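You operate a simulated robot arm through the tools that you are given. There is no shell and no other tool.

You run a simulated robot arm. Do the job below in one go: nothing can be reset, and whatever is moved stays where it is left.

Task
Stand the cup on the coaster, wipe its ring off the side table and lay the red biscuit bar there.
Fine: put the wiping pad back. Set down upright: yellow cup. What is to be rubbed or washed off counts as gone when no trace of it is left.
Where things are to end (x, y in the base frame): red biscuit bar within 60 mm of [890, 440].

It is judged by the outcome, as a careful person would: the job done as asked, and still so three seconds after it is handed in. It fails if anything else is knocked over, pushed out of place, dropped, spilled or broken.

Robot
A 7-joint arm with a two-finger parallel gripper, fixed in place. Base frame: the origin is on the floor under the middle of its stand, x ahead of it, y to its left, z up. Units: mm, degrees, N and s.
It reaches about 1479 mm from its shoulder. Its first joint turns from -166.0 to 166.0 degrees. Payload 4.4 kg.
Tool frame: the origin (TCP) lies between the finger pads and is the grasp point; the fingertips stand 23 mm ahead of it; z points along the fingers, y is the line along which they close. The gripper opens to 94 mm. The fingers are 38 mm wide and 10 mm thick; the gripper's body (54 by 96 mm) begins 39 mm behind the TCP.
Orientation is that of the tool frame in the base frame, as a unit quaternion [x, y, z, w]. With the fingers straight down and closing along the base's y, the tool's x points along the base's -x, its y along +y and its z along -z.

Tools
- The arm moves only by the tool apply_moves. Its argument "moves" is a list of rows, each a list of 3 entries, a list of its own where there are three numbers: the opening in per cent of the stroke, from 0 (shut) to 100 (fully open), then the shift along the base's x, y, z in units of 500 mm (1.0 is 500 mm), then the turn, a rotation vector about the base's x, y, z in units of 45 degrees (1.0 is 45 degrees). In form: [[claw, [x, y, z], [rx, ry, rz]], ...]. A call has 1 to 20 rows; each row is the pose to reach, as a shift and turn from the pose commanded when the call began. A call with a number of a shift or a turn outside -1 to 1 is refused whole. Rows are played at 5 a second. More than 50 mm and 8.6 degrees between two rows, or a gripper value outside its range, and nothing of the call is played. A pose out of reach is approached as far as the arm can. The call stops where the force on the tool passes 40 N (or 10 N more than at its start, if that is more) or the arm is blocked; 0.2 s more then pass. Each finger travels about 72 mm/s and halts on what it meets, pressing with about 44 N; the grip force reading is that of the motor and also rises with nothing between the fingers. The clock runs only during rows and for 0.2 s after the last one: add rows that repeat a pose to give the fingers time. It gives the time, the measured TCP pose, the force on the tool (base axes), the opening and the grip force at its end, in the units of the frame above (readings bear some noise), with the torque about the TCP (base axes, N m) and any sound that the robot's microphone picked up.
- Cameras (640 x 400 px; columns grow to the right, rows downward): "scene" is fixed at [216.6, 644.4, 1114.6]; the picture's right is [-0.03, -1.00, 0.00], its down [-0.95, 0.03, -0.31] and it looks along [0.31, -0.01, -0.95] (base axes); focal length 214 px, centre (320, 200). "wrist" rides on the gripper at [86, 16, -74] in the tool frame; the picture's right is [-0.18, 0.98, 0.00], its down [-0.58, -0.11, -0.81] and it looks along [-0.79, -0.15, 0.59] (tool axes); focal length 243 px, centre (320, 200). There is no depth. A picture from a camera that has moved, and an enlarged one, comes with that camera's place and axes in the base frame and with its lens. The place of the scene camera against the robot may be out by one fixed shift of up to 25 mm in any direction.
- get_image(camera): a new picture of that camera. The clock stands still meanwhile.
- zoom(camera, box): a new picture of the part [left, top, right, bottom] of that camera's present view, enlarged. The clock stands still meanwhile.
- job_done(): hands the job in; it is judged then, once.

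Nothing tells you positions but the pictures and the camera data. Unless the task says otherwise, let go and move clear before handing in.

The tools are called after "Request:" as name(argument=value, ...) on one line, values as JSON. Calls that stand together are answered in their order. apply_moves: Moves the arm, as the interface text tells. Its arguments: {"type":"object","properties":{"moves":{"type":"array","items":{"type":"array"}}},"required":["moves"]} The other tools are called the same way: get_image (camera) takes a picture; zoom (camera, box) takes an enlarged picture of a part of a camera's view; job_done () hands the job in.

At the start:

```text
time_s: 0.0
position: [639.7, 615.3, 826.4]
tool_rot: [0.0, 1.0, -0.001, 0.0]
force: [-0.1, -0.3, -0.2]
torque: [0.02, -0.03, -0.03]
opening: 94.0
grip_force: 0.1
```

scene: 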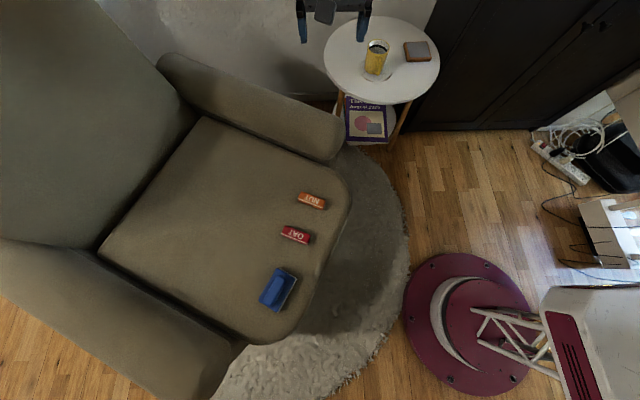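
wrist: 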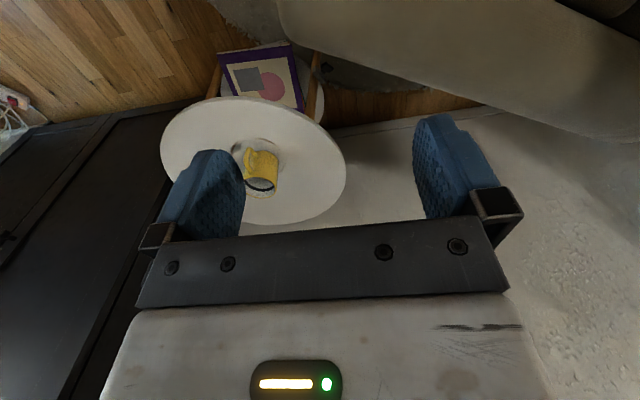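

I see a side table at the far side with a yellow cup and a brown coaster, and an armchair seat holding a blue pad and two biscuit bars (orange "NUT" and red "OAT"). I'll take closer pictures first to locate everything.

Request:
zoom(camera="scene", box=[290, 0, 450, 150])

Request:
zoom(camera="scene", box=[240, 170, 360, 330])

Request:
zoom(camera="wrist", box=[140, 30, 380, 240])

```text
2.67 times, centred on (370, 75) of scene
camera zoom: at [216.6, 644.4, 1114.6], right [-0.03, -1.0, 0.0], down [-0.95, 0.03, -0.31], along [0.31, -0.01, -0.95], focal length 572 px, centre (187, 533)
```

zoom: 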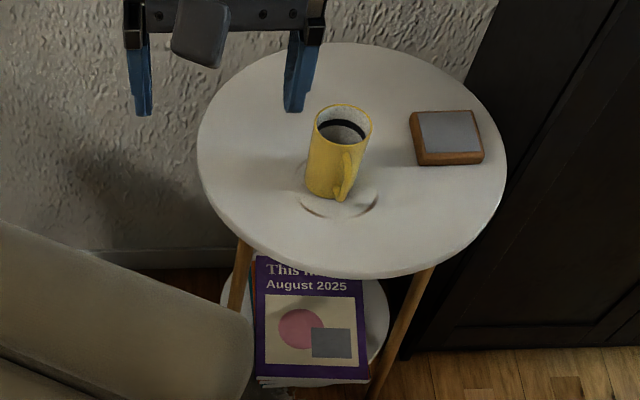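

```text
2.50 times, centred on (300, 250) of scene
camera zoom: at [216.6, 644.4, 1114.6], right [-0.03, -1.0, 0.0], down [-0.95, 0.03, -0.31], along [0.31, -0.01, -0.95], focal length 536 px, centre (370, 75)
```

zoom: 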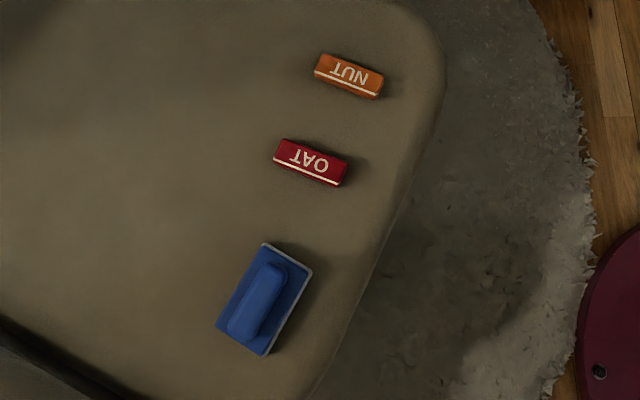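

```text
1.90 times, centred on (260, 135) of wrist
camera zoom: at [551.5, 632.9, 902.0], right [0.18, 0.98, 0.0], down [0.58, -0.11, 0.81], along [0.79, -0.15, -0.59], focal length 462 px, centre (434, 324)
```

zoom: 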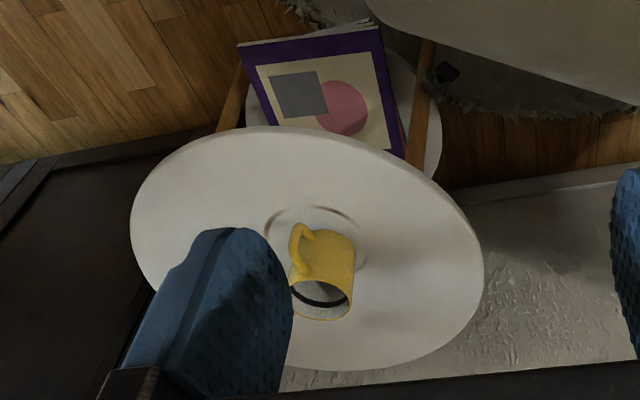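

The side table top looks to be at about z≈510, with the cup and ring near (890, 440) and the coaster near (1000, 260). Next I move the wrist camera over the table for a better look.

Request:
apply_moves(moves=[[100, [0.04, -0.06, 0.01], [0, 0, 0]], [100, [0.08, -0.12, 0.02], [0, 0, 0]], [100, [0.12, -0.18, 0.03], [0, 0, 0]], [100, [0.16, -0.24, 0.04], [0, 0, 0]], [100, [0.2, -0.3, 0.05], [0, 0, 0]], [100, [0.24, -0.35, 0.05], [0, 0, 0]], [100, [0.24, -0.35, 0.05], [0, 0, 0]]])

Request:
get_image(camera="wrist")

Request:
get_image(camera="scene")

```text
time_s: 1.6
position: [759.4, 438.8, 851.6]
tool_rot: [0.0, 1.0, 0.0, 0.0]
force: [-0.4, 0.3, -0.9]
torque: [-0.01, -0.01, -0.02]
opening: 94.1
grip_force: 0.0
```

```text
taken
camera wrist: at [671.3, 457.0, 927.7], right [0.18, 0.98, 0.0], down [0.58, -0.11, 0.81], along [0.79, -0.15, -0.59], focal length 243 px, centre (320, 200)
```

wrist: 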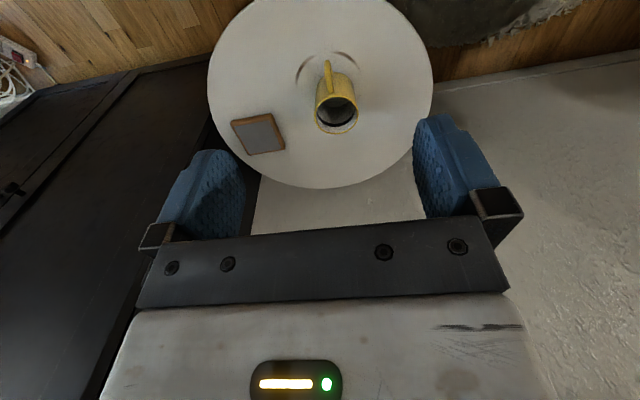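

```text
taken
```

scene: 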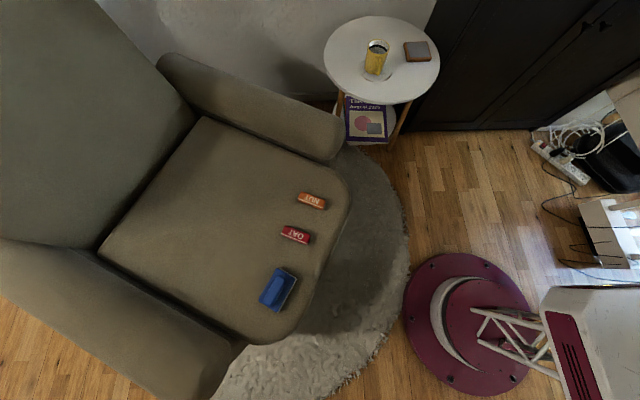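

The cup, ring and coaster are all visible in the wrist view now. I'll zoom in to measure them.

Request:
zoom(camera="wrist", box=[200, 0, 440, 200])

Request:
zoom(camera="wrist", box=[280, 30, 380, 150])

Request:
zoom(camera="scene", box=[320, 10, 440, 110])

```text
2.00 times, centred on (320, 100) of wrist
camera zoom: at [671.3, 457.0, 927.7], right [0.18, 0.98, 0.0], down [0.58, -0.11, 0.81], along [0.79, -0.15, -0.59], focal length 485 px, centre (320, 400)
```

zoom: 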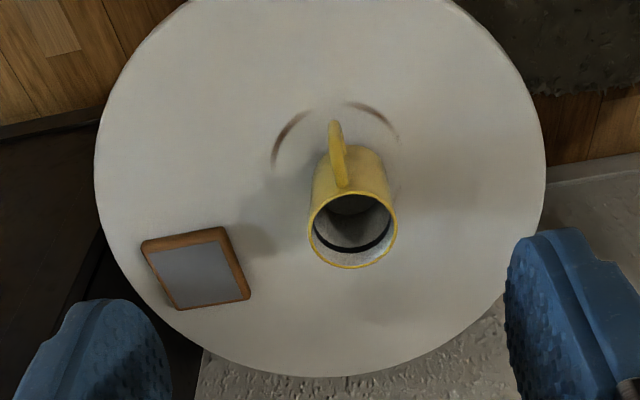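

```text
3.33 times, centred on (330, 90) of wrist
camera zoom: at [671.3, 457.0, 927.7], right [0.18, 0.98, 0.0], down [0.58, -0.11, 0.81], along [0.79, -0.15, -0.59], focal length 809 px, centre (287, 567)
```

zoom: 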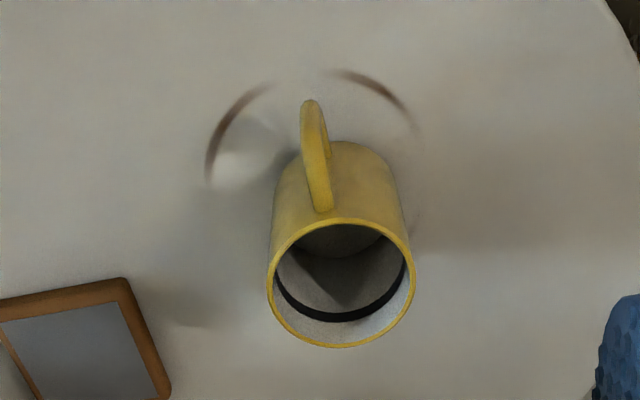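

```text
4.00 times, centred on (380, 60) of scene
camera zoom: at [216.6, 644.4, 1114.6], right [-0.03, -1.0, 0.0], down [-0.95, 0.03, -0.31], along [0.31, -0.01, -0.95], focal length 858 px, centre (80, 760)
```

zoom: 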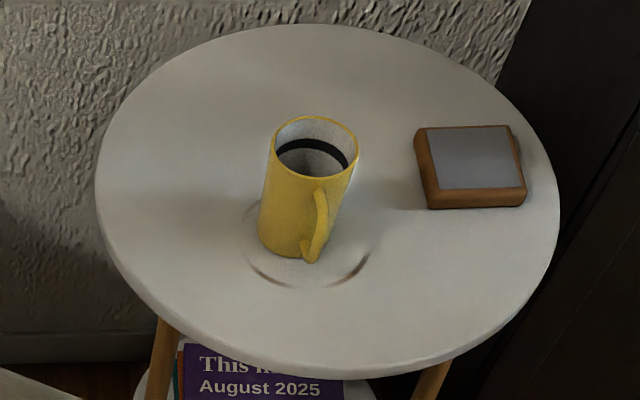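

Estimates so far: table top z≈510, cup centre ≈(916, 442) with a rim about 72 mm across and its handle pointing to −x, ring ≈(900, 430), coaster ≈(975, 272). I'll take a second, lower view to triangulate the heights.

Request:
apply_moves(moves=[[100, [-0.03, -0.02, -0.065], [0, 0, 0]], [100, [-0.06, -0.04, -0.13], [0, 0, 0]], [100, [-0.09, -0.06, -0.195], [0, 0, 0]], [100, [-0.12, -0.08, -0.26], [0, 0, 0]], [100, [-0.12, -0.08, -0.26], [0, 0, 0]]])

Request:
get_image(camera="wrist")

Request:
zoom(camera="wrist", box=[240, 110, 420, 230])

```text
time_s: 2.8
position: [698.3, 400.8, 720.4]
tool_rot: [0.001, 1.0, 0.0, 0.0]
force: [-0.3, 0.0, 0.5]
torque: [-0.02, 0.02, -0.01]
opening: 93.9
grip_force: 0.1
```

```text
taken
camera wrist: at [611.5, 418.4, 796.6], right [0.18, 0.98, 0.0], down [0.58, -0.11, 0.81], along [0.79, -0.15, -0.59], focal length 243 px, centre (320, 200)
```

wrist: 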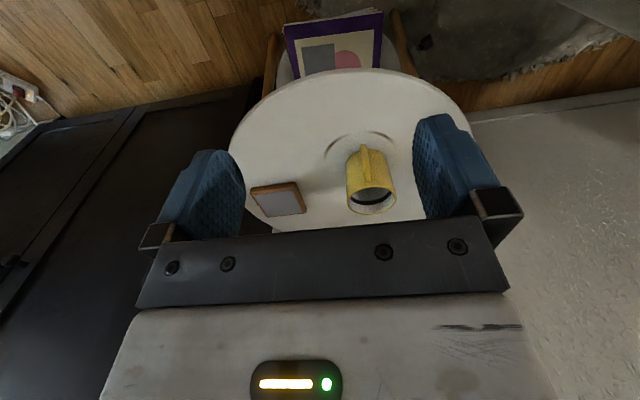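

```text
3.33 times, centred on (330, 170) of wrist
camera zoom: at [611.5, 418.4, 796.6], right [0.18, 0.98, 0.0], down [0.58, -0.11, 0.81], along [0.79, -0.15, -0.59], focal length 809 px, centre (287, 300)
```

zoom: 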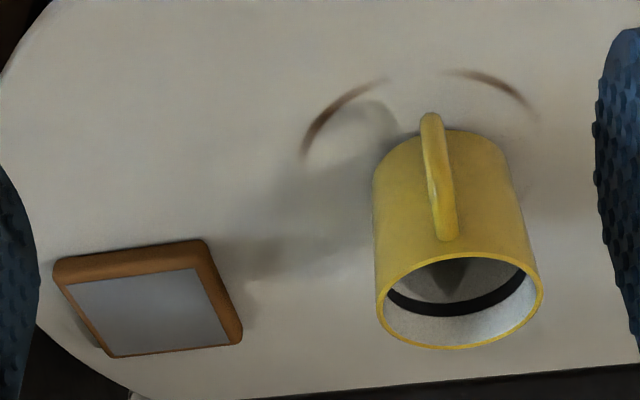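

The two views agree: table top z≈510, cup centre ≈(908, 440) with its rim at z≈591, and coaster top near (970, 272) at z≈525–531. I'll zoom on the coaster for a sharper measurement.

Request:
zoom(camera="wrist", box=[240, 170, 320, 230])

Request:
zoom(camera="wrist", box=[330, 130, 410, 220])

Request:
zoom(camera="scene", box=[355, 30, 435, 90])

```text
6.67 times, centred on (280, 200) of wrist
camera zoom: at [611.5, 418.4, 796.6], right [0.18, 0.98, 0.0], down [0.58, -0.11, 0.81], along [0.79, -0.15, -0.59], focal length 1618 px, centre (587, 200)
```

zoom: 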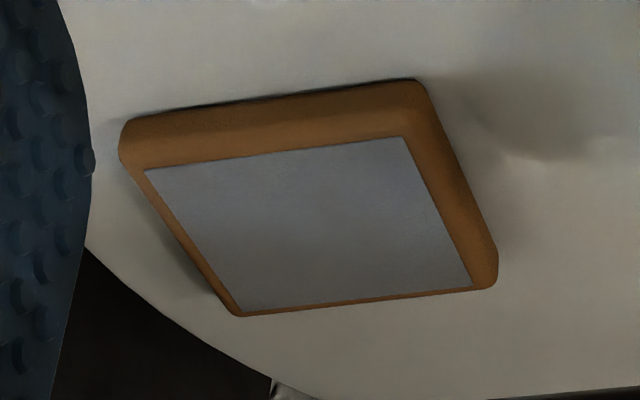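

```text
4.44 times, centred on (370, 175) of wrist
camera zoom: at [611.5, 418.4, 796.6], right [0.18, 0.98, 0.0], down [0.58, -0.11, 0.81], along [0.79, -0.15, -0.59], focal length 1078 px, centre (98, 311)
```

zoom: 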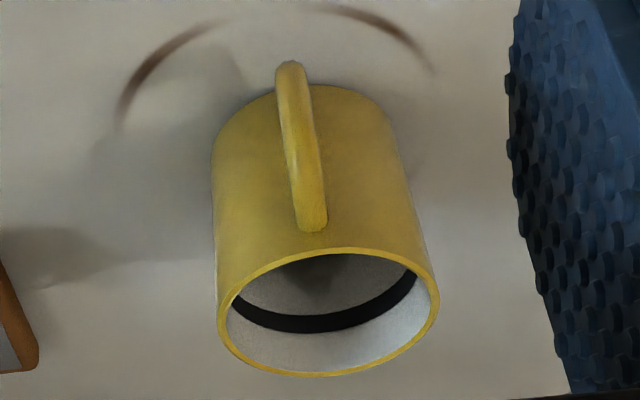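

```text
6.67 times, centred on (395, 60) of scene
camera zoom: at [216.6, 644.4, 1114.6], right [-0.03, -1.0, 0.0], down [-0.95, 0.03, -0.31], along [0.31, -0.01, -0.95], focal length 1430 px, centre (-180, 1133)
```

zoom: 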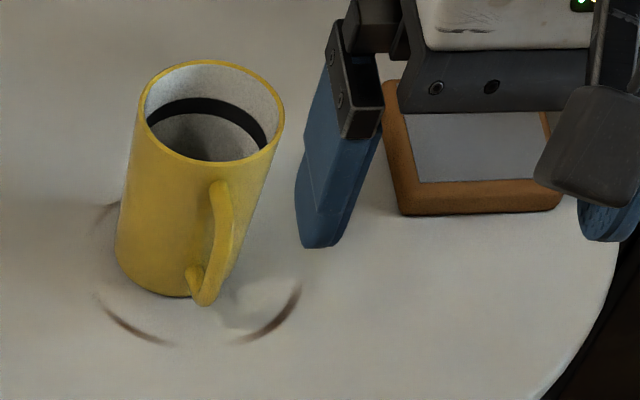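

The cup body is clear on its ±y sides and the handle points toward −x, so a straight-down grasp closing along y suits it. I'll move above the cup at (908, 440) and check the alignment before descending.

Request:
apply_moves(moves=[[100, [0.07, 0.013, -0.02], [0, 0, 0]], [100, [0.14, 0.026, -0.04], [0, 0, 0]], [100, [0.21, 0.039, -0.06], [0, 0, 0]], [100, [0.28, 0.052, -0.08], [0, 0, 0]], [100, [0.35, 0.066, -0.1], [0, 0, 0]], [100, [0.419, 0.079, -0.12], [0, 0, 0]], [100, [0.419, 0.079, -0.12], [0, 0, 0]]])

Request:
get_image(camera="wrist")

Request:
get_image(camera="scene")

```text
time_s: 4.4
position: [910.0, 439.7, 660.8]
tool_rot: [0.0, 1.0, 0.0, 0.0]
force: [0.1, -0.4, 0.1]
torque: [0.03, 0.02, 0.01]
opening: 93.9
grip_force: 0.1
```

```text
taken
camera wrist: at [822.1, 457.2, 736.7], right [0.18, 0.98, 0.0], down [0.58, -0.11, 0.81], along [0.79, -0.15, -0.59], focal length 243 px, centre (320, 200)
```

wrist: 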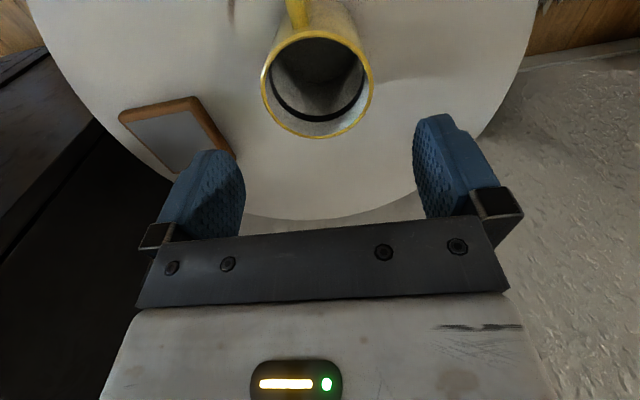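

```text
taken
```

scene: 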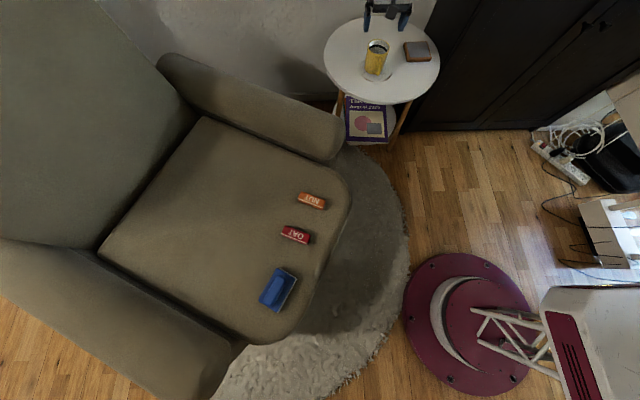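

The cup sits centred between the fingers, with its rim centre near (906, 440). I'll descend to about z=571 and then close.

Request:
apply_moves(moves=[[100, [-0.004, 0.001, -0.05], [0, 0, 0]], [100, [-0.006, 0.001, -0.1], [0, 0, 0]], [100, [-0.006, 0.001, -0.14], [0, 0, 0]], [100, [-0.006, 0.001, -0.18], [0, 0, 0]], [100, [-0.006, 0.001, -0.18], [0, 0, 0]]])

Request:
get_image(camera="wrist")

Request:
zoom(camera="scene", box=[330, 10, 430, 90])

```text
time_s: 5.6
position: [904.8, 441.0, 569.0]
tool_rot: [-0.001, 1.0, 0.0, 0.0]
force: [0.5, -1.1, 0.3]
torque: [-0.01, 0.0, 0.02]
opening: 93.8
grip_force: 0.0
```

```text
taken
camera wrist: at [818.1, 458.3, 646.1], right [0.18, 0.98, 0.0], down [0.58, -0.11, 0.81], along [0.79, -0.15, -0.59], focal length 243 px, centre (320, 200)
```

wrist: 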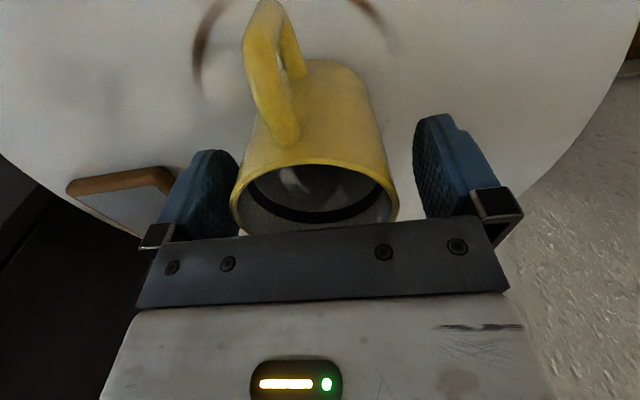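

```text
5.00 times, centred on (380, 50) of scene
camera zoom: at [216.6, 644.4, 1114.6], right [-0.03, -1.0, 0.0], down [-0.95, 0.03, -0.31], along [0.31, -0.01, -0.95], focal length 1072 px, centre (20, 950)
```

zoom: 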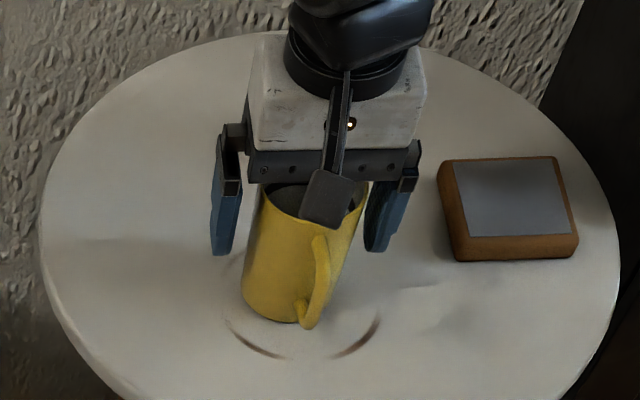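

The cup is between the fingers and the rim clears the gripper body. I'll close on it now.

Request:
apply_moves(moves=[[85, [0, 0, 0], [0, 0, 0]], [75, [0, 0, 0], [0, 0, 0]], [65, [0, 0, 0], [0, 0, 0]], [55, [0, 0, 0], [0, 0, 0]], [55, [0, 0, 0], [0, 0, 0]], [55, [0, 0, 0], [0, 0, 0]]])

```text
time_s: 7.0
position: [905.6, 440.9, 570.3]
tool_rot: [0.0, 1.0, -0.001, 0.0]
force: [-1.1, 0.5, -0.1]
torque: [0.04, 0.0, 0.0]
opening: 68.6
grip_force: 43.8
```

The cup is gripped at 68.6 mm. I'll lift it gently and check that it holds.

Request:
apply_moves(moves=[[55, [0, 0, 0.02], [0, 0, 0]], [55, [0, 0, 0.05], [0, 0, 0]], [55, [0, 0, 0.08], [0, 0, 0]], [55, [0, 0, 0.11], [0, 0, 0]], [55, [0, 0, 0.13], [0, 0, 0]], [55, [0, 0, 0.14], [0, 0, 0]], [55, [0, 0, 0.14], [0, 0, 0]]])

Request:
zoom(camera="scene", box=[330, 10, 430, 90])

Request:
get_image(camera="wrist")

```text
time_s: 8.6
position: [905.7, 440.7, 640.4]
tool_rot: [0.001, 1.0, -0.001, -0.001]
force: [0.5, 0.4, -1.7]
torque: [-0.02, -0.03, -0.01]
opening: 68.8
grip_force: 43.8
```

```text
5.00 times, centred on (380, 50) of scene
camera zoom: at [216.6, 644.4, 1114.6], right [-0.03, -1.0, 0.0], down [-0.95, 0.03, -0.31], along [0.31, -0.01, -0.95], focal length 1072 px, centre (20, 950)
```

zoom: 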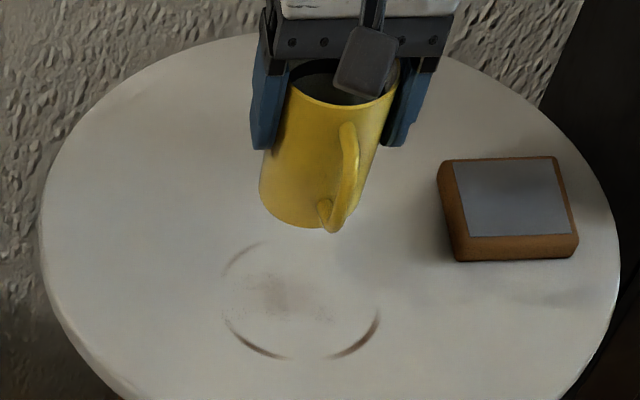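

```text
taken
camera wrist: at [818.6, 457.7, 716.5], right [0.18, 0.98, 0.0], down [0.58, -0.11, 0.81], along [0.79, -0.15, -0.59], focal length 243 px, centre (320, 200)
```

wrist: 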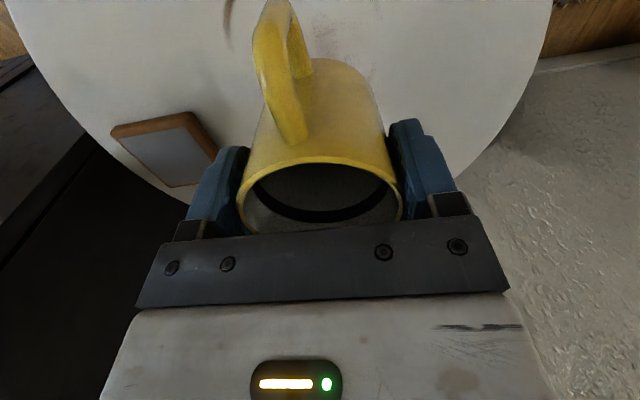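

The cup lifted cleanly and the full ring, with a faint smudge inside it, is visible around (904, 431), radius about 58 mm. Next I carry the cup level over the coaster at about (971, 272).

Request:
apply_moves(moves=[[55, [0.008, -0.02, 0], [0, 0, 0]], [55, [0.025, -0.065, 0], [0, 0, 0]], [55, [0.045, -0.115, 0], [0, 0, 0]], [55, [0.065, -0.168, 0], [0, 0, 0]], [55, [0.086, -0.222, 0], [0, 0, 0]], [55, [0.106, -0.272, 0], [0, 0, 0]], [55, [0.121, -0.312, 0], [0, 0, 0]], [55, [0.131, -0.337, 0], [0, 0, 0]], [55, [0.131, -0.337, 0], [0, 0, 0]]])

Request:
zoom(camera="scene", box=[330, 10, 450, 100])

Request:
get_image(camera="wrist")

```text
time_s: 10.6
position: [971.8, 271.9, 641.4]
tool_rot: [0.0, 1.0, 0.0, 0.0]
force: [-0.8, 0.7, -1.2]
torque: [0.03, -0.01, -0.01]
opening: 69.0
grip_force: 43.9
```

```text
4.44 times, centred on (390, 55) of scene
camera zoom: at [216.6, 644.4, 1114.6], right [-0.03, -1.0, 0.0], down [-0.95, 0.03, -0.31], along [0.31, -0.01, -0.95], focal length 953 px, centre (9, 844)
```

zoom: 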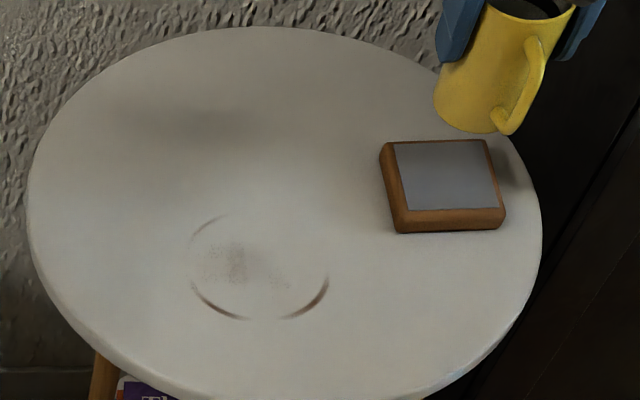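

```text
taken
camera wrist: at [883.5, 289.7, 717.0], right [0.18, 0.98, 0.0], down [0.58, -0.11, 0.81], along [0.79, -0.15, -0.59], focal length 243 px, centre (320, 200)
```

wrist: 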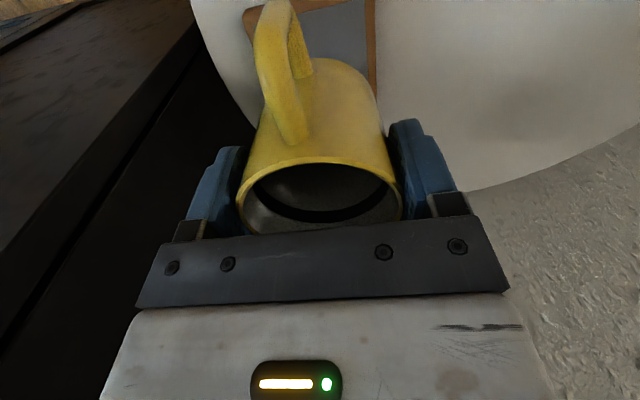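

The cup hangs over the coaster, and the scene view agrees that the two are lined up. I'll lower it to just above the expected contact height.

Request:
apply_moves(moves=[[55, [-0.001, 0, -0.02], [0, 0, 0]], [55, [-0.001, 0, -0.045], [0, 0, 0]], [55, [-0.001, 0, -0.07], [0, 0, 0]], [55, [-0.001, 0, -0.085], [0, 0, 0]], [55, [-0.001, 0, -0.085], [0, 0, 0]]])

Request:
zoom(camera="scene", box=[380, 10, 450, 80])

Request:
get_image(camera="wrist")

```text
time_s: 11.8
position: [970.7, 272.6, 599.3]
tool_rot: [0.0, 1.0, 0.0, 0.0]
force: [0.5, -0.4, -2.4]
torque: [0.01, -0.04, -0.01]
opening: 68.8
grip_force: 43.8
```

```text
5.71 times, centred on (415, 45) of scene
camera zoom: at [216.6, 644.4, 1114.6], right [-0.03, -1.0, 0.0], down [-0.95, 0.03, -0.31], along [0.31, -0.01, -0.95], focal length 1226 px, centre (-223, 1086)
```

zoom: 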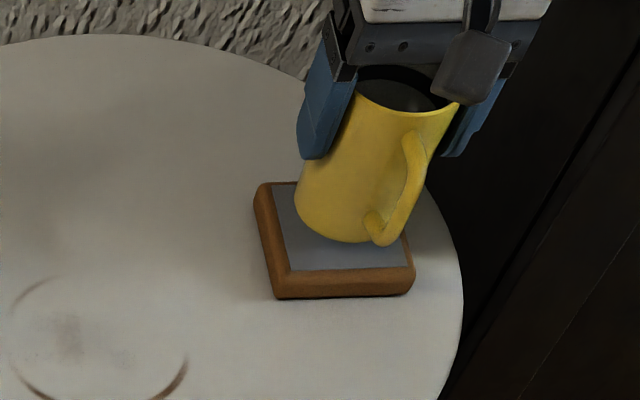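

```text
taken
camera wrist: at [882.6, 289.2, 674.6], right [0.18, 0.98, 0.0], down [0.58, -0.11, 0.81], along [0.79, -0.15, -0.59], focal length 243 px, centre (320, 200)
```

wrist: 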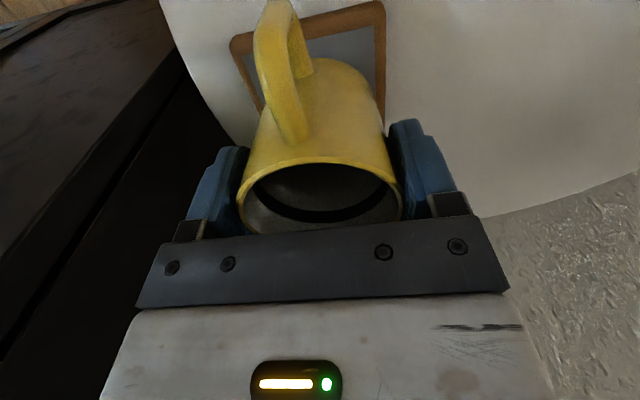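

Alignment looks good, with the coaster centre at about (969, 272). I'll lower in small steps until contact shows in the force reading.

Request:
apply_moves(moves=[[55, [0, 0, -0.004], [0, 0, 0]], [55, [0, 0, -0.008], [0, 0, 0]], [55, [0, 0, -0.008], [0, 0, 0]]])

Request:
apply_moves(moves=[[55, [0, 0, -0.004], [0, 0, 0]], [55, [0, 0, -0.004], [0, 0, 0]]])

```text
time_s: 12.6
position: [971.1, 271.3, 594.2]
tool_rot: [0.0, 1.0, 0.0, 0.0]
force: [0.5, 0.0, -1.4]
torque: [0.0, -0.06, 0.0]
opening: 68.8
grip_force: 43.9
```

```text
time_s: 13.2
position: [971.9, 270.7, 592.6]
tool_rot: [0.0, 1.0, 0.0, 0.001]
force: [0.0, 0.1, -1.3]
torque: [0.04, -0.01, 0.01]
opening: 68.8
grip_force: 43.6
```

Request:
apply_moves(moves=[[55, [0, 0, -0.003], [0, 0, 0]], [55, [0, 0, -0.003], [0, 0, 0]]])

Request:
zoom(camera="scene", box=[390, 30, 430, 70])

```text
time_s: 13.8
position: [970.5, 272.9, 590.4]
tool_rot: [0.0, 1.0, 0.0, 0.0]
force: [0.3, 0.5, -0.3]
torque: [0.0, -0.04, 0.01]
opening: 68.7
grip_force: 43.9
```

```text
10.00 times, centred on (410, 50) of scene
camera zoom: at [216.6, 644.4, 1114.6], right [-0.03, -1.0, 0.0], down [-0.95, 0.03, -0.31], along [0.31, -0.01, -0.95], focal length 2145 px, centre (-580, 1700)
```

zoom: 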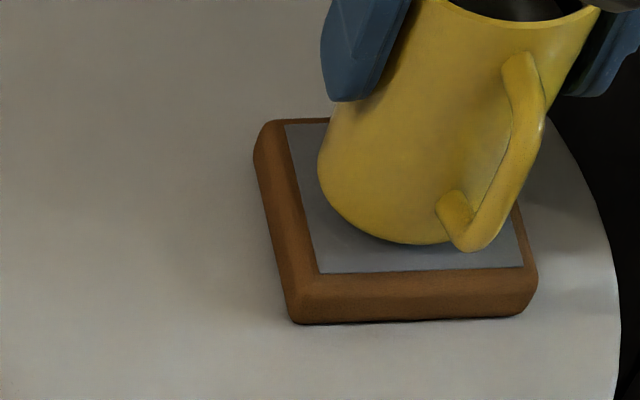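

The cup is nearly touching, with the force just starting to ease. I'll continue down in tiny steps.

Request:
apply_moves(moves=[[55, [0, 0, -0.003], [0, 0, 0]], [55, [0, 0, -0.003], [0, 0, 0]]])

```text
time_s: 14.4
position: [970.8, 272.4, 589.3]
tool_rot: [0.0, 1.0, 0.0, 0.0]
force: [0.2, 0.9, -1.6]
torque: [0.0, 0.01, 0.04]
opening: 68.8
grip_force: 44.0
```

Request:
apply_moves(moves=[[55, [0, 0, -0.003], [0, 0, 0]], [55, [0, 0, -0.003], [0, 0, 0]]])

Request:
apply_moves(moves=[[55, [0, 0, -0.003], [0, 0, 0]], [55, [0, 0, -0.003], [0, 0, 0]]])

```text
time_s: 15.0
position: [970.7, 271.4, 587.3]
tool_rot: [0.0, 1.0, 0.0, -0.001]
force: [-0.2, -0.2, -0.8]
torque: [0.03, -0.02, 0.01]
opening: 68.8
grip_force: 45.1
```

```text
time_s: 15.6
position: [971.5, 273.5, 587.7]
tool_rot: [0.0, 1.0, 0.0, 0.0]
force: [-0.6, 0.3, -0.1]
torque: [0.07, 0.05, 0.01]
opening: 68.8
grip_force: 43.7
```

Request:
apply_moves(moves=[[55, [0, 0, -0.003], [0, 0, 0]], [55, [0, 0, -0.003], [0, 0, 0]]])

Request:
zoom(camera="scene", box=[390, 30, 430, 70])

```text
time_s: 16.2
position: [971.1, 272.3, 585.8]
tool_rot: [0.0, 1.0, 0.0, 0.001]
force: [-2.2, -0.1, 20.1]
torque: [0.03, 0.13, 0.0]
opening: 68.9
grip_force: 43.7
```

```text
10.00 times, centred on (410, 50) of scene
camera zoom: at [216.6, 644.4, 1114.6], right [-0.03, -1.0, 0.0], down [-0.95, 0.03, -0.31], along [0.31, -0.01, -0.95], focal length 2145 px, centre (-580, 1700)
```

zoom: 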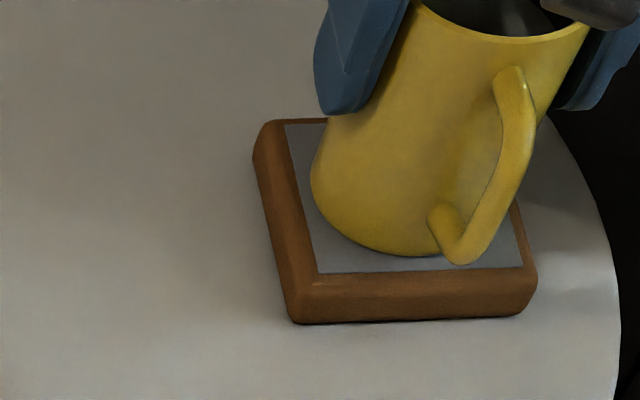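

Contact is made (about 20 N) and the cup stands well inside the coaster. I'll relieve the pressure slightly and open the fingers.

Request:
apply_moves(moves=[[55, [0, 0, 0.002], [0, 0, 0]], [60, [0, 0, 0.002], [0, 0, 0]], [70, [0, 0, 0.002], [0, 0, 0]], [80, [0, 0, 0.002], [0, 0, 0]], [90, [0, 0, 0.002], [0, 0, 0]], [100, [0, 0, 0.002], [0, 0, 0]], [100, [0, 0, 0.002], [0, 0, 0]]])

Request:
get_image(camera="wrist")

Request:
zoom(camera="scene", box=[380, 20, 440, 80])

```text
time_s: 17.8
position: [969.9, 272.3, 585.2]
tool_rot: [0.0, 1.0, 0.0, 0.0]
force: [-0.2, 0.3, 0.2]
torque: [0.01, -0.02, 0.04]
opening: 94.2
grip_force: 0.2
```

```text
taken
camera wrist: at [883.0, 289.1, 661.4], right [0.18, 0.98, 0.0], down [0.58, -0.11, 0.81], along [0.79, -0.15, -0.59], focal length 243 px, centre (320, 200)
```

wrist: 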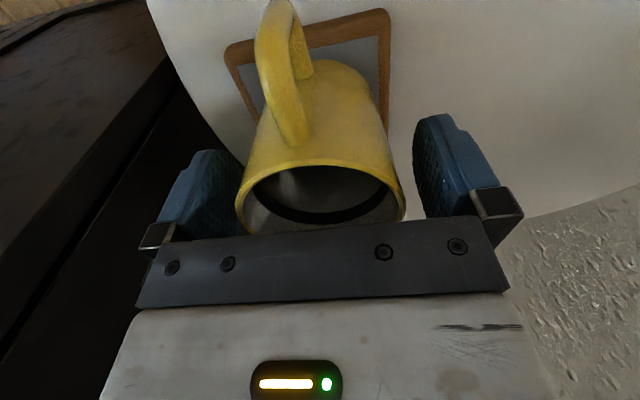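

```text
6.67 times, centred on (410, 50) of scene
camera zoom: at [216.6, 644.4, 1114.6], right [-0.03, -1.0, 0.0], down [-0.95, 0.03, -0.31], along [0.31, -0.01, -0.95], focal length 1430 px, centre (-280, 1200)
```

zoom: 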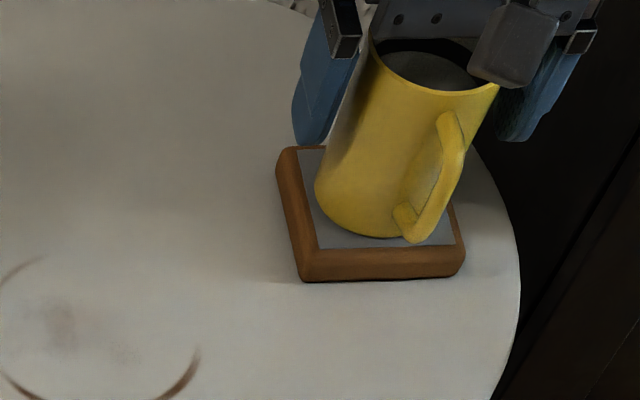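

The cup stands released and upright on the coaster. I'll rise clear, then swing back toward the armchair while turning the wrist to look at the seat.

Request:
apply_moves(moves=[[100, [0, 0, 0.05], [0, 0, 0]], [100, [0, 0, 0.12], [0, 0, 0]], [100, [0, 0, 0.2], [0, 0, 0]], [100, [0, 0, 0.28], [0, 0, 0]], [100, [0, 0, 0.36], [0, 0, 0]], [100, [0, 0, 0.4], [0, 0, 0]], [100, [-0.07, 0.045, 0.4], [0, 0, 0.1]], [100, [-0.14, 0.09, 0.4], [0, 0, 0.2]], [100, [-0.21, 0.135, 0.4], [0, 0, 0.3]], [100, [-0.28, 0.18, 0.4], [0, 0, 0.4]], [100, [-0.35, 0.225, 0.4], [0, 0, 0.5]], [100, [-0.42, 0.27, 0.4], [0, 0, 0.6]], [100, [-0.49, 0.315, 0.4], [0, 0, 0.7]], [100, [-0.56, 0.36, 0.4], [0, 0, 0.8]], [100, [-0.63, 0.405, 0.4], [0, 0, 0.9]], [100, [-0.7, 0.45, 0.4], [0, 0, 1.0]], [100, [-0.7, 0.45, 0.4], [0, 0, 1.0]]])

Request:
get_image(camera="scene")

Request:
get_image(camera="wrist")

```text
time_s: 21.4
position: [617.8, 496.2, 787.4]
tool_rot: [-0.382, 0.924, 0.0, 0.0]
force: [0.8, 0.1, -0.1]
torque: [0.02, 0.0, 0.03]
opening: 94.1
grip_force: 0.0
```

```text
taken
```

scene: 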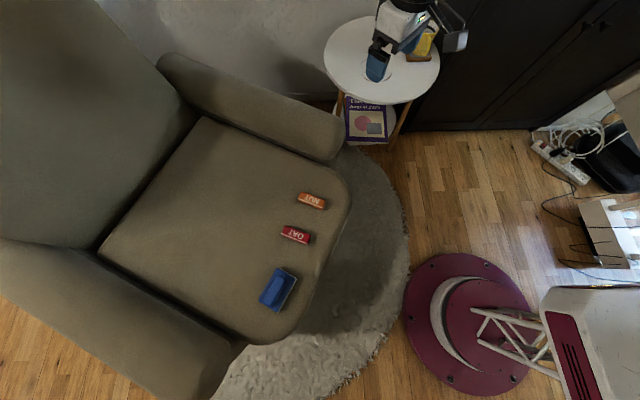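

```text
taken
camera wrist: at [544.6, 447.1, 863.0], right [-0.57, 0.82, 0.0], down [0.49, 0.33, 0.81], along [0.67, 0.46, -0.59], focal length 243 px, centre (320, 200)
```

wrist: 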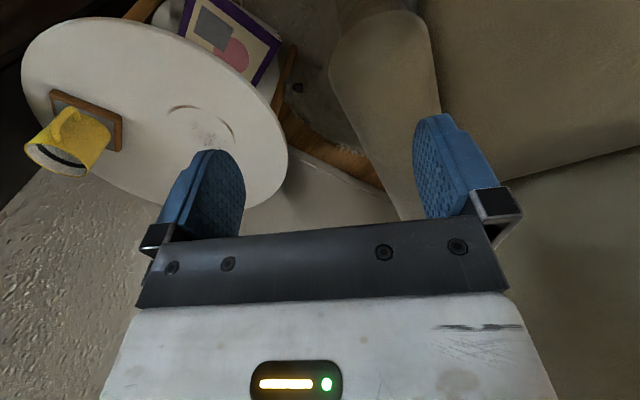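

The cup is upright on the coaster, and the ring with its smudge is visible on the table. Now I move over in front of the seat with the wrist turned 90° to look at the pad and bars.

Request:
apply_moves(moves=[[100, [-0.07, 0.012, 0], [0, 0, 0.1]], [100, [-0.15, 0.025, 0], [0, 0, 0.2]], [100, [-0.23, 0.038, 0], [0, 0, 0.3]], [100, [-0.31, 0.052, 0], [0, 0, 0.4]], [100, [-0.39, 0.065, 0], [0, 0, 0.5]], [100, [-0.47, 0.078, 0], [0, 0, 0.6]], [100, [-0.55, 0.09, 0], [0, 0, 0.7]], [100, [-0.63, 0.103, 0], [0, 0, 0.8]], [100, [-0.71, 0.116, 0], [0, 0, 0.9]], [100, [-0.776, 0.128, 0], [0, 0, 1.0]], [100, [-0.776, 0.128, 0], [0, 0, 1.0]]])

Request:
get_image(camera="wrist")

Request:
get_image(camera="scene")

```text
time_s: 23.8
position: [233.2, 558.2, 778.0]
tool_rot: [-0.707, 0.707, -0.003, -0.007]
force: [0.3, 0.4, 0.0]
torque: [-0.01, -0.05, 0.02]
opening: 94.1
grip_force: 0.1
```

```text
taken
camera wrist: at [215.7, 474.0, 855.8], right [-0.98, 0.18, 0.0], down [0.11, 0.59, 0.8], along [0.15, 0.79, -0.6], focal length 243 px, centre (320, 200)
```

wrist: 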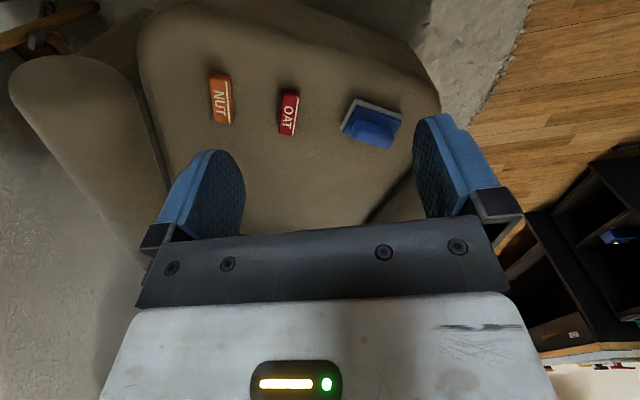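

```text
taken
```

scene: 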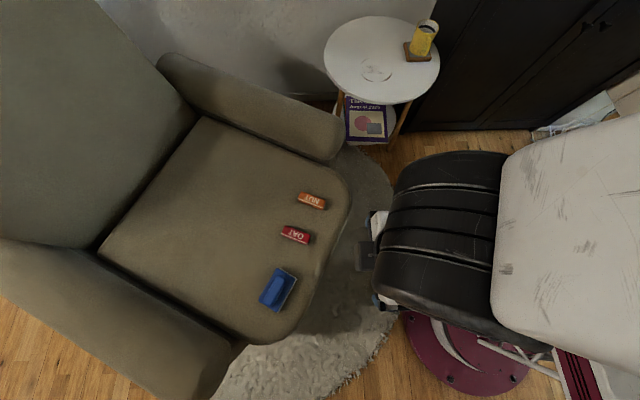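

The wrist now sees the pad and both bars on the seat. I'll zoom in to measure them.

Request:
zoom(camera="wrist", box=[190, 50, 430, 200])

Request:
zoom(camera="wrist", box=[330, 80, 420, 160])

Request:
zoom(camera="scene", box=[240, 180, 340, 320])

```text
2.67 times, centred on (310, 125) of wrist
camera zoom: at [215.7, 474.0, 855.8], right [-0.98, 0.18, 0.0], down [0.11, 0.59, 0.8], along [0.15, 0.79, -0.6], focal length 647 px, centre (347, 400)
```

zoom: 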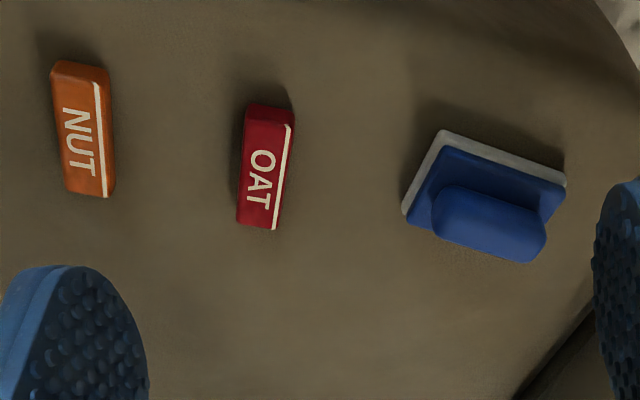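

```text
5.00 times, centred on (375, 120) of wrist
camera zoom: at [215.7, 474.0, 855.8], right [-0.98, 0.18, 0.0], down [0.11, 0.59, 0.8], along [0.15, 0.79, -0.6], focal length 1213 px, centre (45, 600)
```

zoom: 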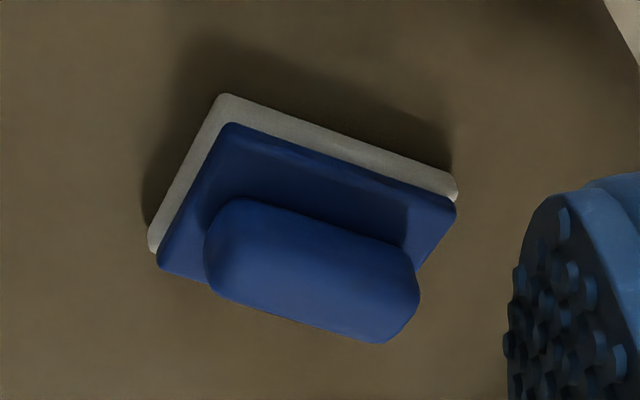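

```text
2.86 times, centred on (290, 250) of scene
camera zoom: at [216.6, 644.4, 1114.6], right [-0.03, -1.0, 0.0], down [-0.95, 0.03, -0.31], along [0.31, -0.01, -0.95], focal length 613 px, centre (406, 57)
```

zoom: 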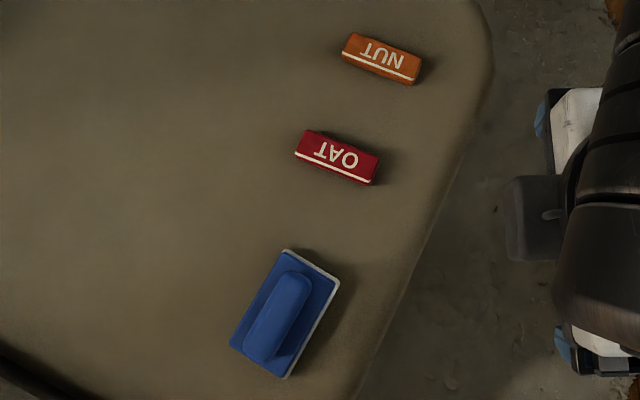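

The pad with its raised handle and both bars are visible, with the pad handle near (168, 780) and the red bar near (325, 738). I'll move closer and turn the wrist toward the handle's axis for a second view.

Request:
apply_moves(moves=[[100, [-0.01, 0.032, -0.027], [0, 0, 0.125]], [100, [-0.02, 0.065, -0.054], [0, 0, 0.25]], [100, [-0.03, 0.097, -0.08], [0, 0, 0.375]], [100, [-0.04, 0.13, -0.107], [0, 0, 0.5]], [100, [-0.05, 0.162, -0.134], [0, 0, 0.625]], [100, [-0.06, 0.195, -0.16], [0, 0, 0.75]], [100, [-0.07, 0.227, -0.187], [0, 0, 0.875]], [100, [-0.08, 0.26, -0.214], [0, 0, 1.0]], [100, [-0.08, 0.26, -0.214], [0, 0, 1.0]], [100, [-0.08, 0.26, -0.214], [0, 0, 1.0]]])

Request:
get_image(camera="wrist")

Request:
get_image(camera="scene")

```text
time_s: 26.0
position: [192.0, 691.8, 680.4]
tool_rot: [0.924, -0.383, 0.0, -0.001]
force: [0.2, -0.2, -0.2]
torque: [-0.01, 0.01, -0.02]
opening: 93.9
grip_force: 0.1
```

```text
taken
camera wrist: at [241.0, 619.6, 755.3], right [-0.82, -0.57, 0.0], down [-0.33, 0.49, 0.81], along [-0.46, 0.67, -0.59], focal length 243 px, centre (320, 200)
```

wrist: 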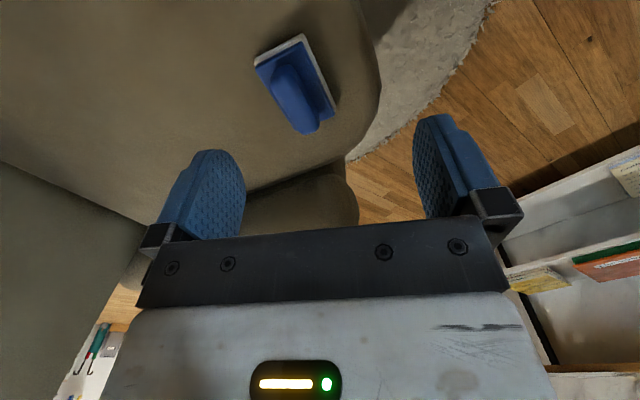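

```text
taken
```

scene: 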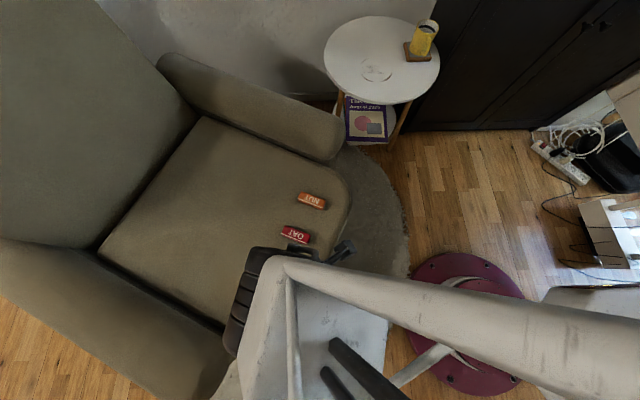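

Request:
zoom(camera="wrist", box=[240, 20, 350, 150])

```text
3.08 times, centred on (295, 85) of wrist
camera zoom: at [241.0, 619.6, 755.3], right [-0.82, -0.57, 0.0], down [-0.33, 0.49, 0.81], along [-0.46, 0.67, -0.59], focal length 746 px, centre (397, 554)
```

zoom: 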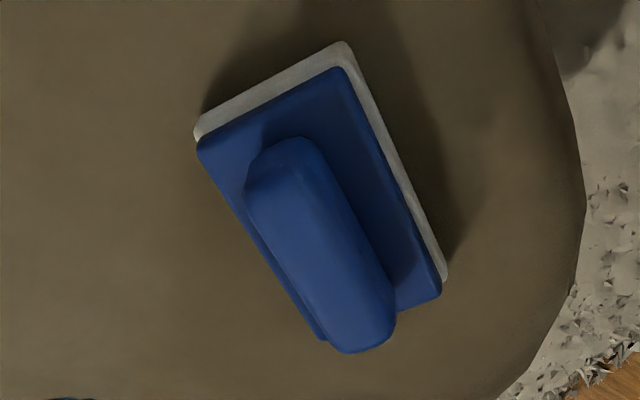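

Two views put the pad centre at about (170, 772), its handle top at z≈487, the seat at z≈450, and the long axis at about 150° yaw. I'll move above the handle with the fingers half open and check.

Request:
apply_moves(moves=[[90, [-0.008, 0.032, -0.046], [0, 0, 0.066]], [80, [-0.016, 0.064, -0.092], [0, 0, 0.132]], [70, [-0.024, 0.096, -0.138], [0, 0, 0.2]], [60, [-0.032, 0.128, -0.184], [0, 0, 0.266]], [55, [-0.04, 0.16, -0.23], [0, 0, 0.333]], [55, [-0.04, 0.16, -0.23], [0, 0, 0.333]], [55, [-0.04, 0.16, -0.23], [0, 0, 0.333]]])

Request:
get_image(camera="wrist")

Request:
get_image(camera="scene")

```text
time_s: 27.6
position: [172.6, 773.6, 562.7]
tool_rot: [0.966, -0.259, -0.001, 0.001]
force: [0.4, 0.6, -1.3]
torque: [-0.02, -0.02, 0.0]
opening: 51.7
grip_force: 0.0
```

```text
taken
camera wrist: at [238.5, 717.2, 640.3], right [-0.65, -0.76, 0.0], down [-0.45, 0.38, 0.81], along [-0.61, 0.52, -0.59], focal length 243 px, centre (320, 200)
```

wrist: 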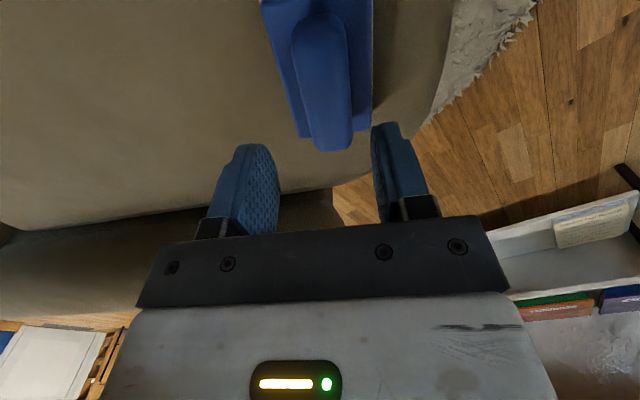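

```text
taken
```

scene: 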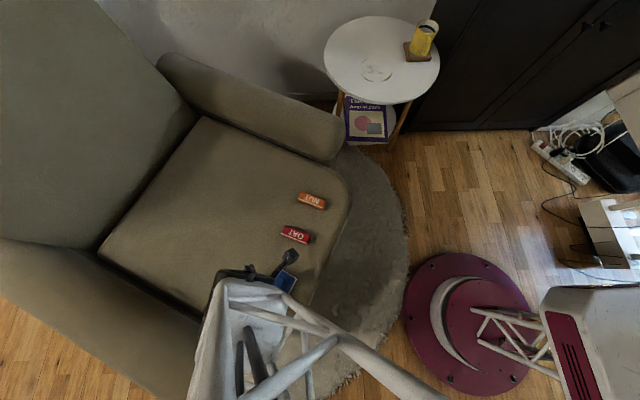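

The handle is almost centred between the fingers. I'll zoom to fine-tune the sideways offset before descending.

Request:
zoom(camera="wrist", box=[200, 0, 440, 200])

```text
2.00 times, centred on (320, 100) of wrist
camera zoom: at [238.5, 717.2, 640.3], right [-0.65, -0.76, 0.0], down [-0.45, 0.38, 0.81], along [-0.61, 0.52, -0.59], focal length 485 px, centre (320, 400)
```

zoom: 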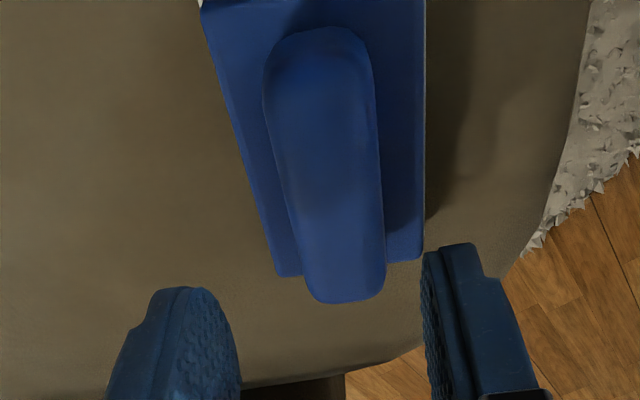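

The handle centre is about 4 mm off along the closing line, so I'll correct that and descend to just above the plate.

Request:
apply_moves(moves=[[55, [-0.011, -0.004, -0.02], [0, 0, -0.02]], [55, [-0.011, -0.004, -0.05], [0, 0, -0.02]], [55, [-0.011, -0.004, -0.08], [0, 0, -0.02]], [55, [-0.011, -0.004, -0.11], [0, 0, -0.02]], [55, [-0.011, -0.004, -0.126], [0, 0, -0.02]], [55, [-0.011, -0.004, -0.126], [0, 0, -0.02]]])

Request:
get_image(camera="wrist")

```text
time_s: 29.0
position: [166.3, 770.2, 500.4]
tool_rot: [0.964, -0.267, 0.0, 0.0]
force: [-0.3, 0.4, -0.3]
torque: [0.0, -0.03, 0.03]
opening: 51.5
grip_force: 0.0
```

```text
taken
camera wrist: at [232.8, 712.5, 576.8], right [-0.66, -0.75, 0.0], down [-0.44, 0.39, 0.81], along [-0.6, 0.53, -0.59], focal length 243 px, centre (320, 200)
```

wrist: 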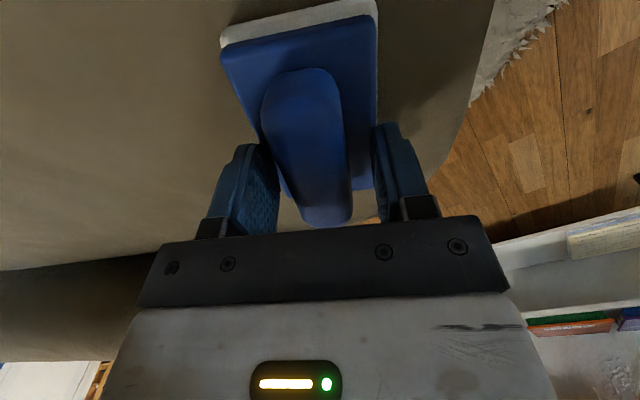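

The handle lies between the fingers. I'll go down in small steps, watching for plate contact.

Request:
apply_moves(moves=[[55, [0, 0, -0.005], [0, 0, 0]], [55, [0, 0, -0.005], [0, 0, 0]]])

Request:
apply_moves(moves=[[55, [0, 0, -0.004], [0, 0, 0]], [55, [0, 0, -0.004], [0, 0, 0]]])

```text
time_s: 29.6
position: [169.0, 769.7, 498.8]
tool_rot: [0.964, -0.266, 0.0, 0.0]
force: [-3.5, -7.5, 17.0]
torque: [-0.28, 0.08, -0.02]
opening: 51.5
grip_force: 0.0
```

```text
time_s: 30.0
position: [167.8, 768.7, 499.2]
tool_rot: [0.964, -0.266, 0.0, 0.0]
force: [-3.1, -6.1, 16.5]
torque: [-0.19, 0.09, -0.01]
opening: 51.7
grip_force: 0.1
stopped in row 1: the force on the tool passed its limit at 50 N (the readings are from after the stop); the commanded pose is now the measured one
```

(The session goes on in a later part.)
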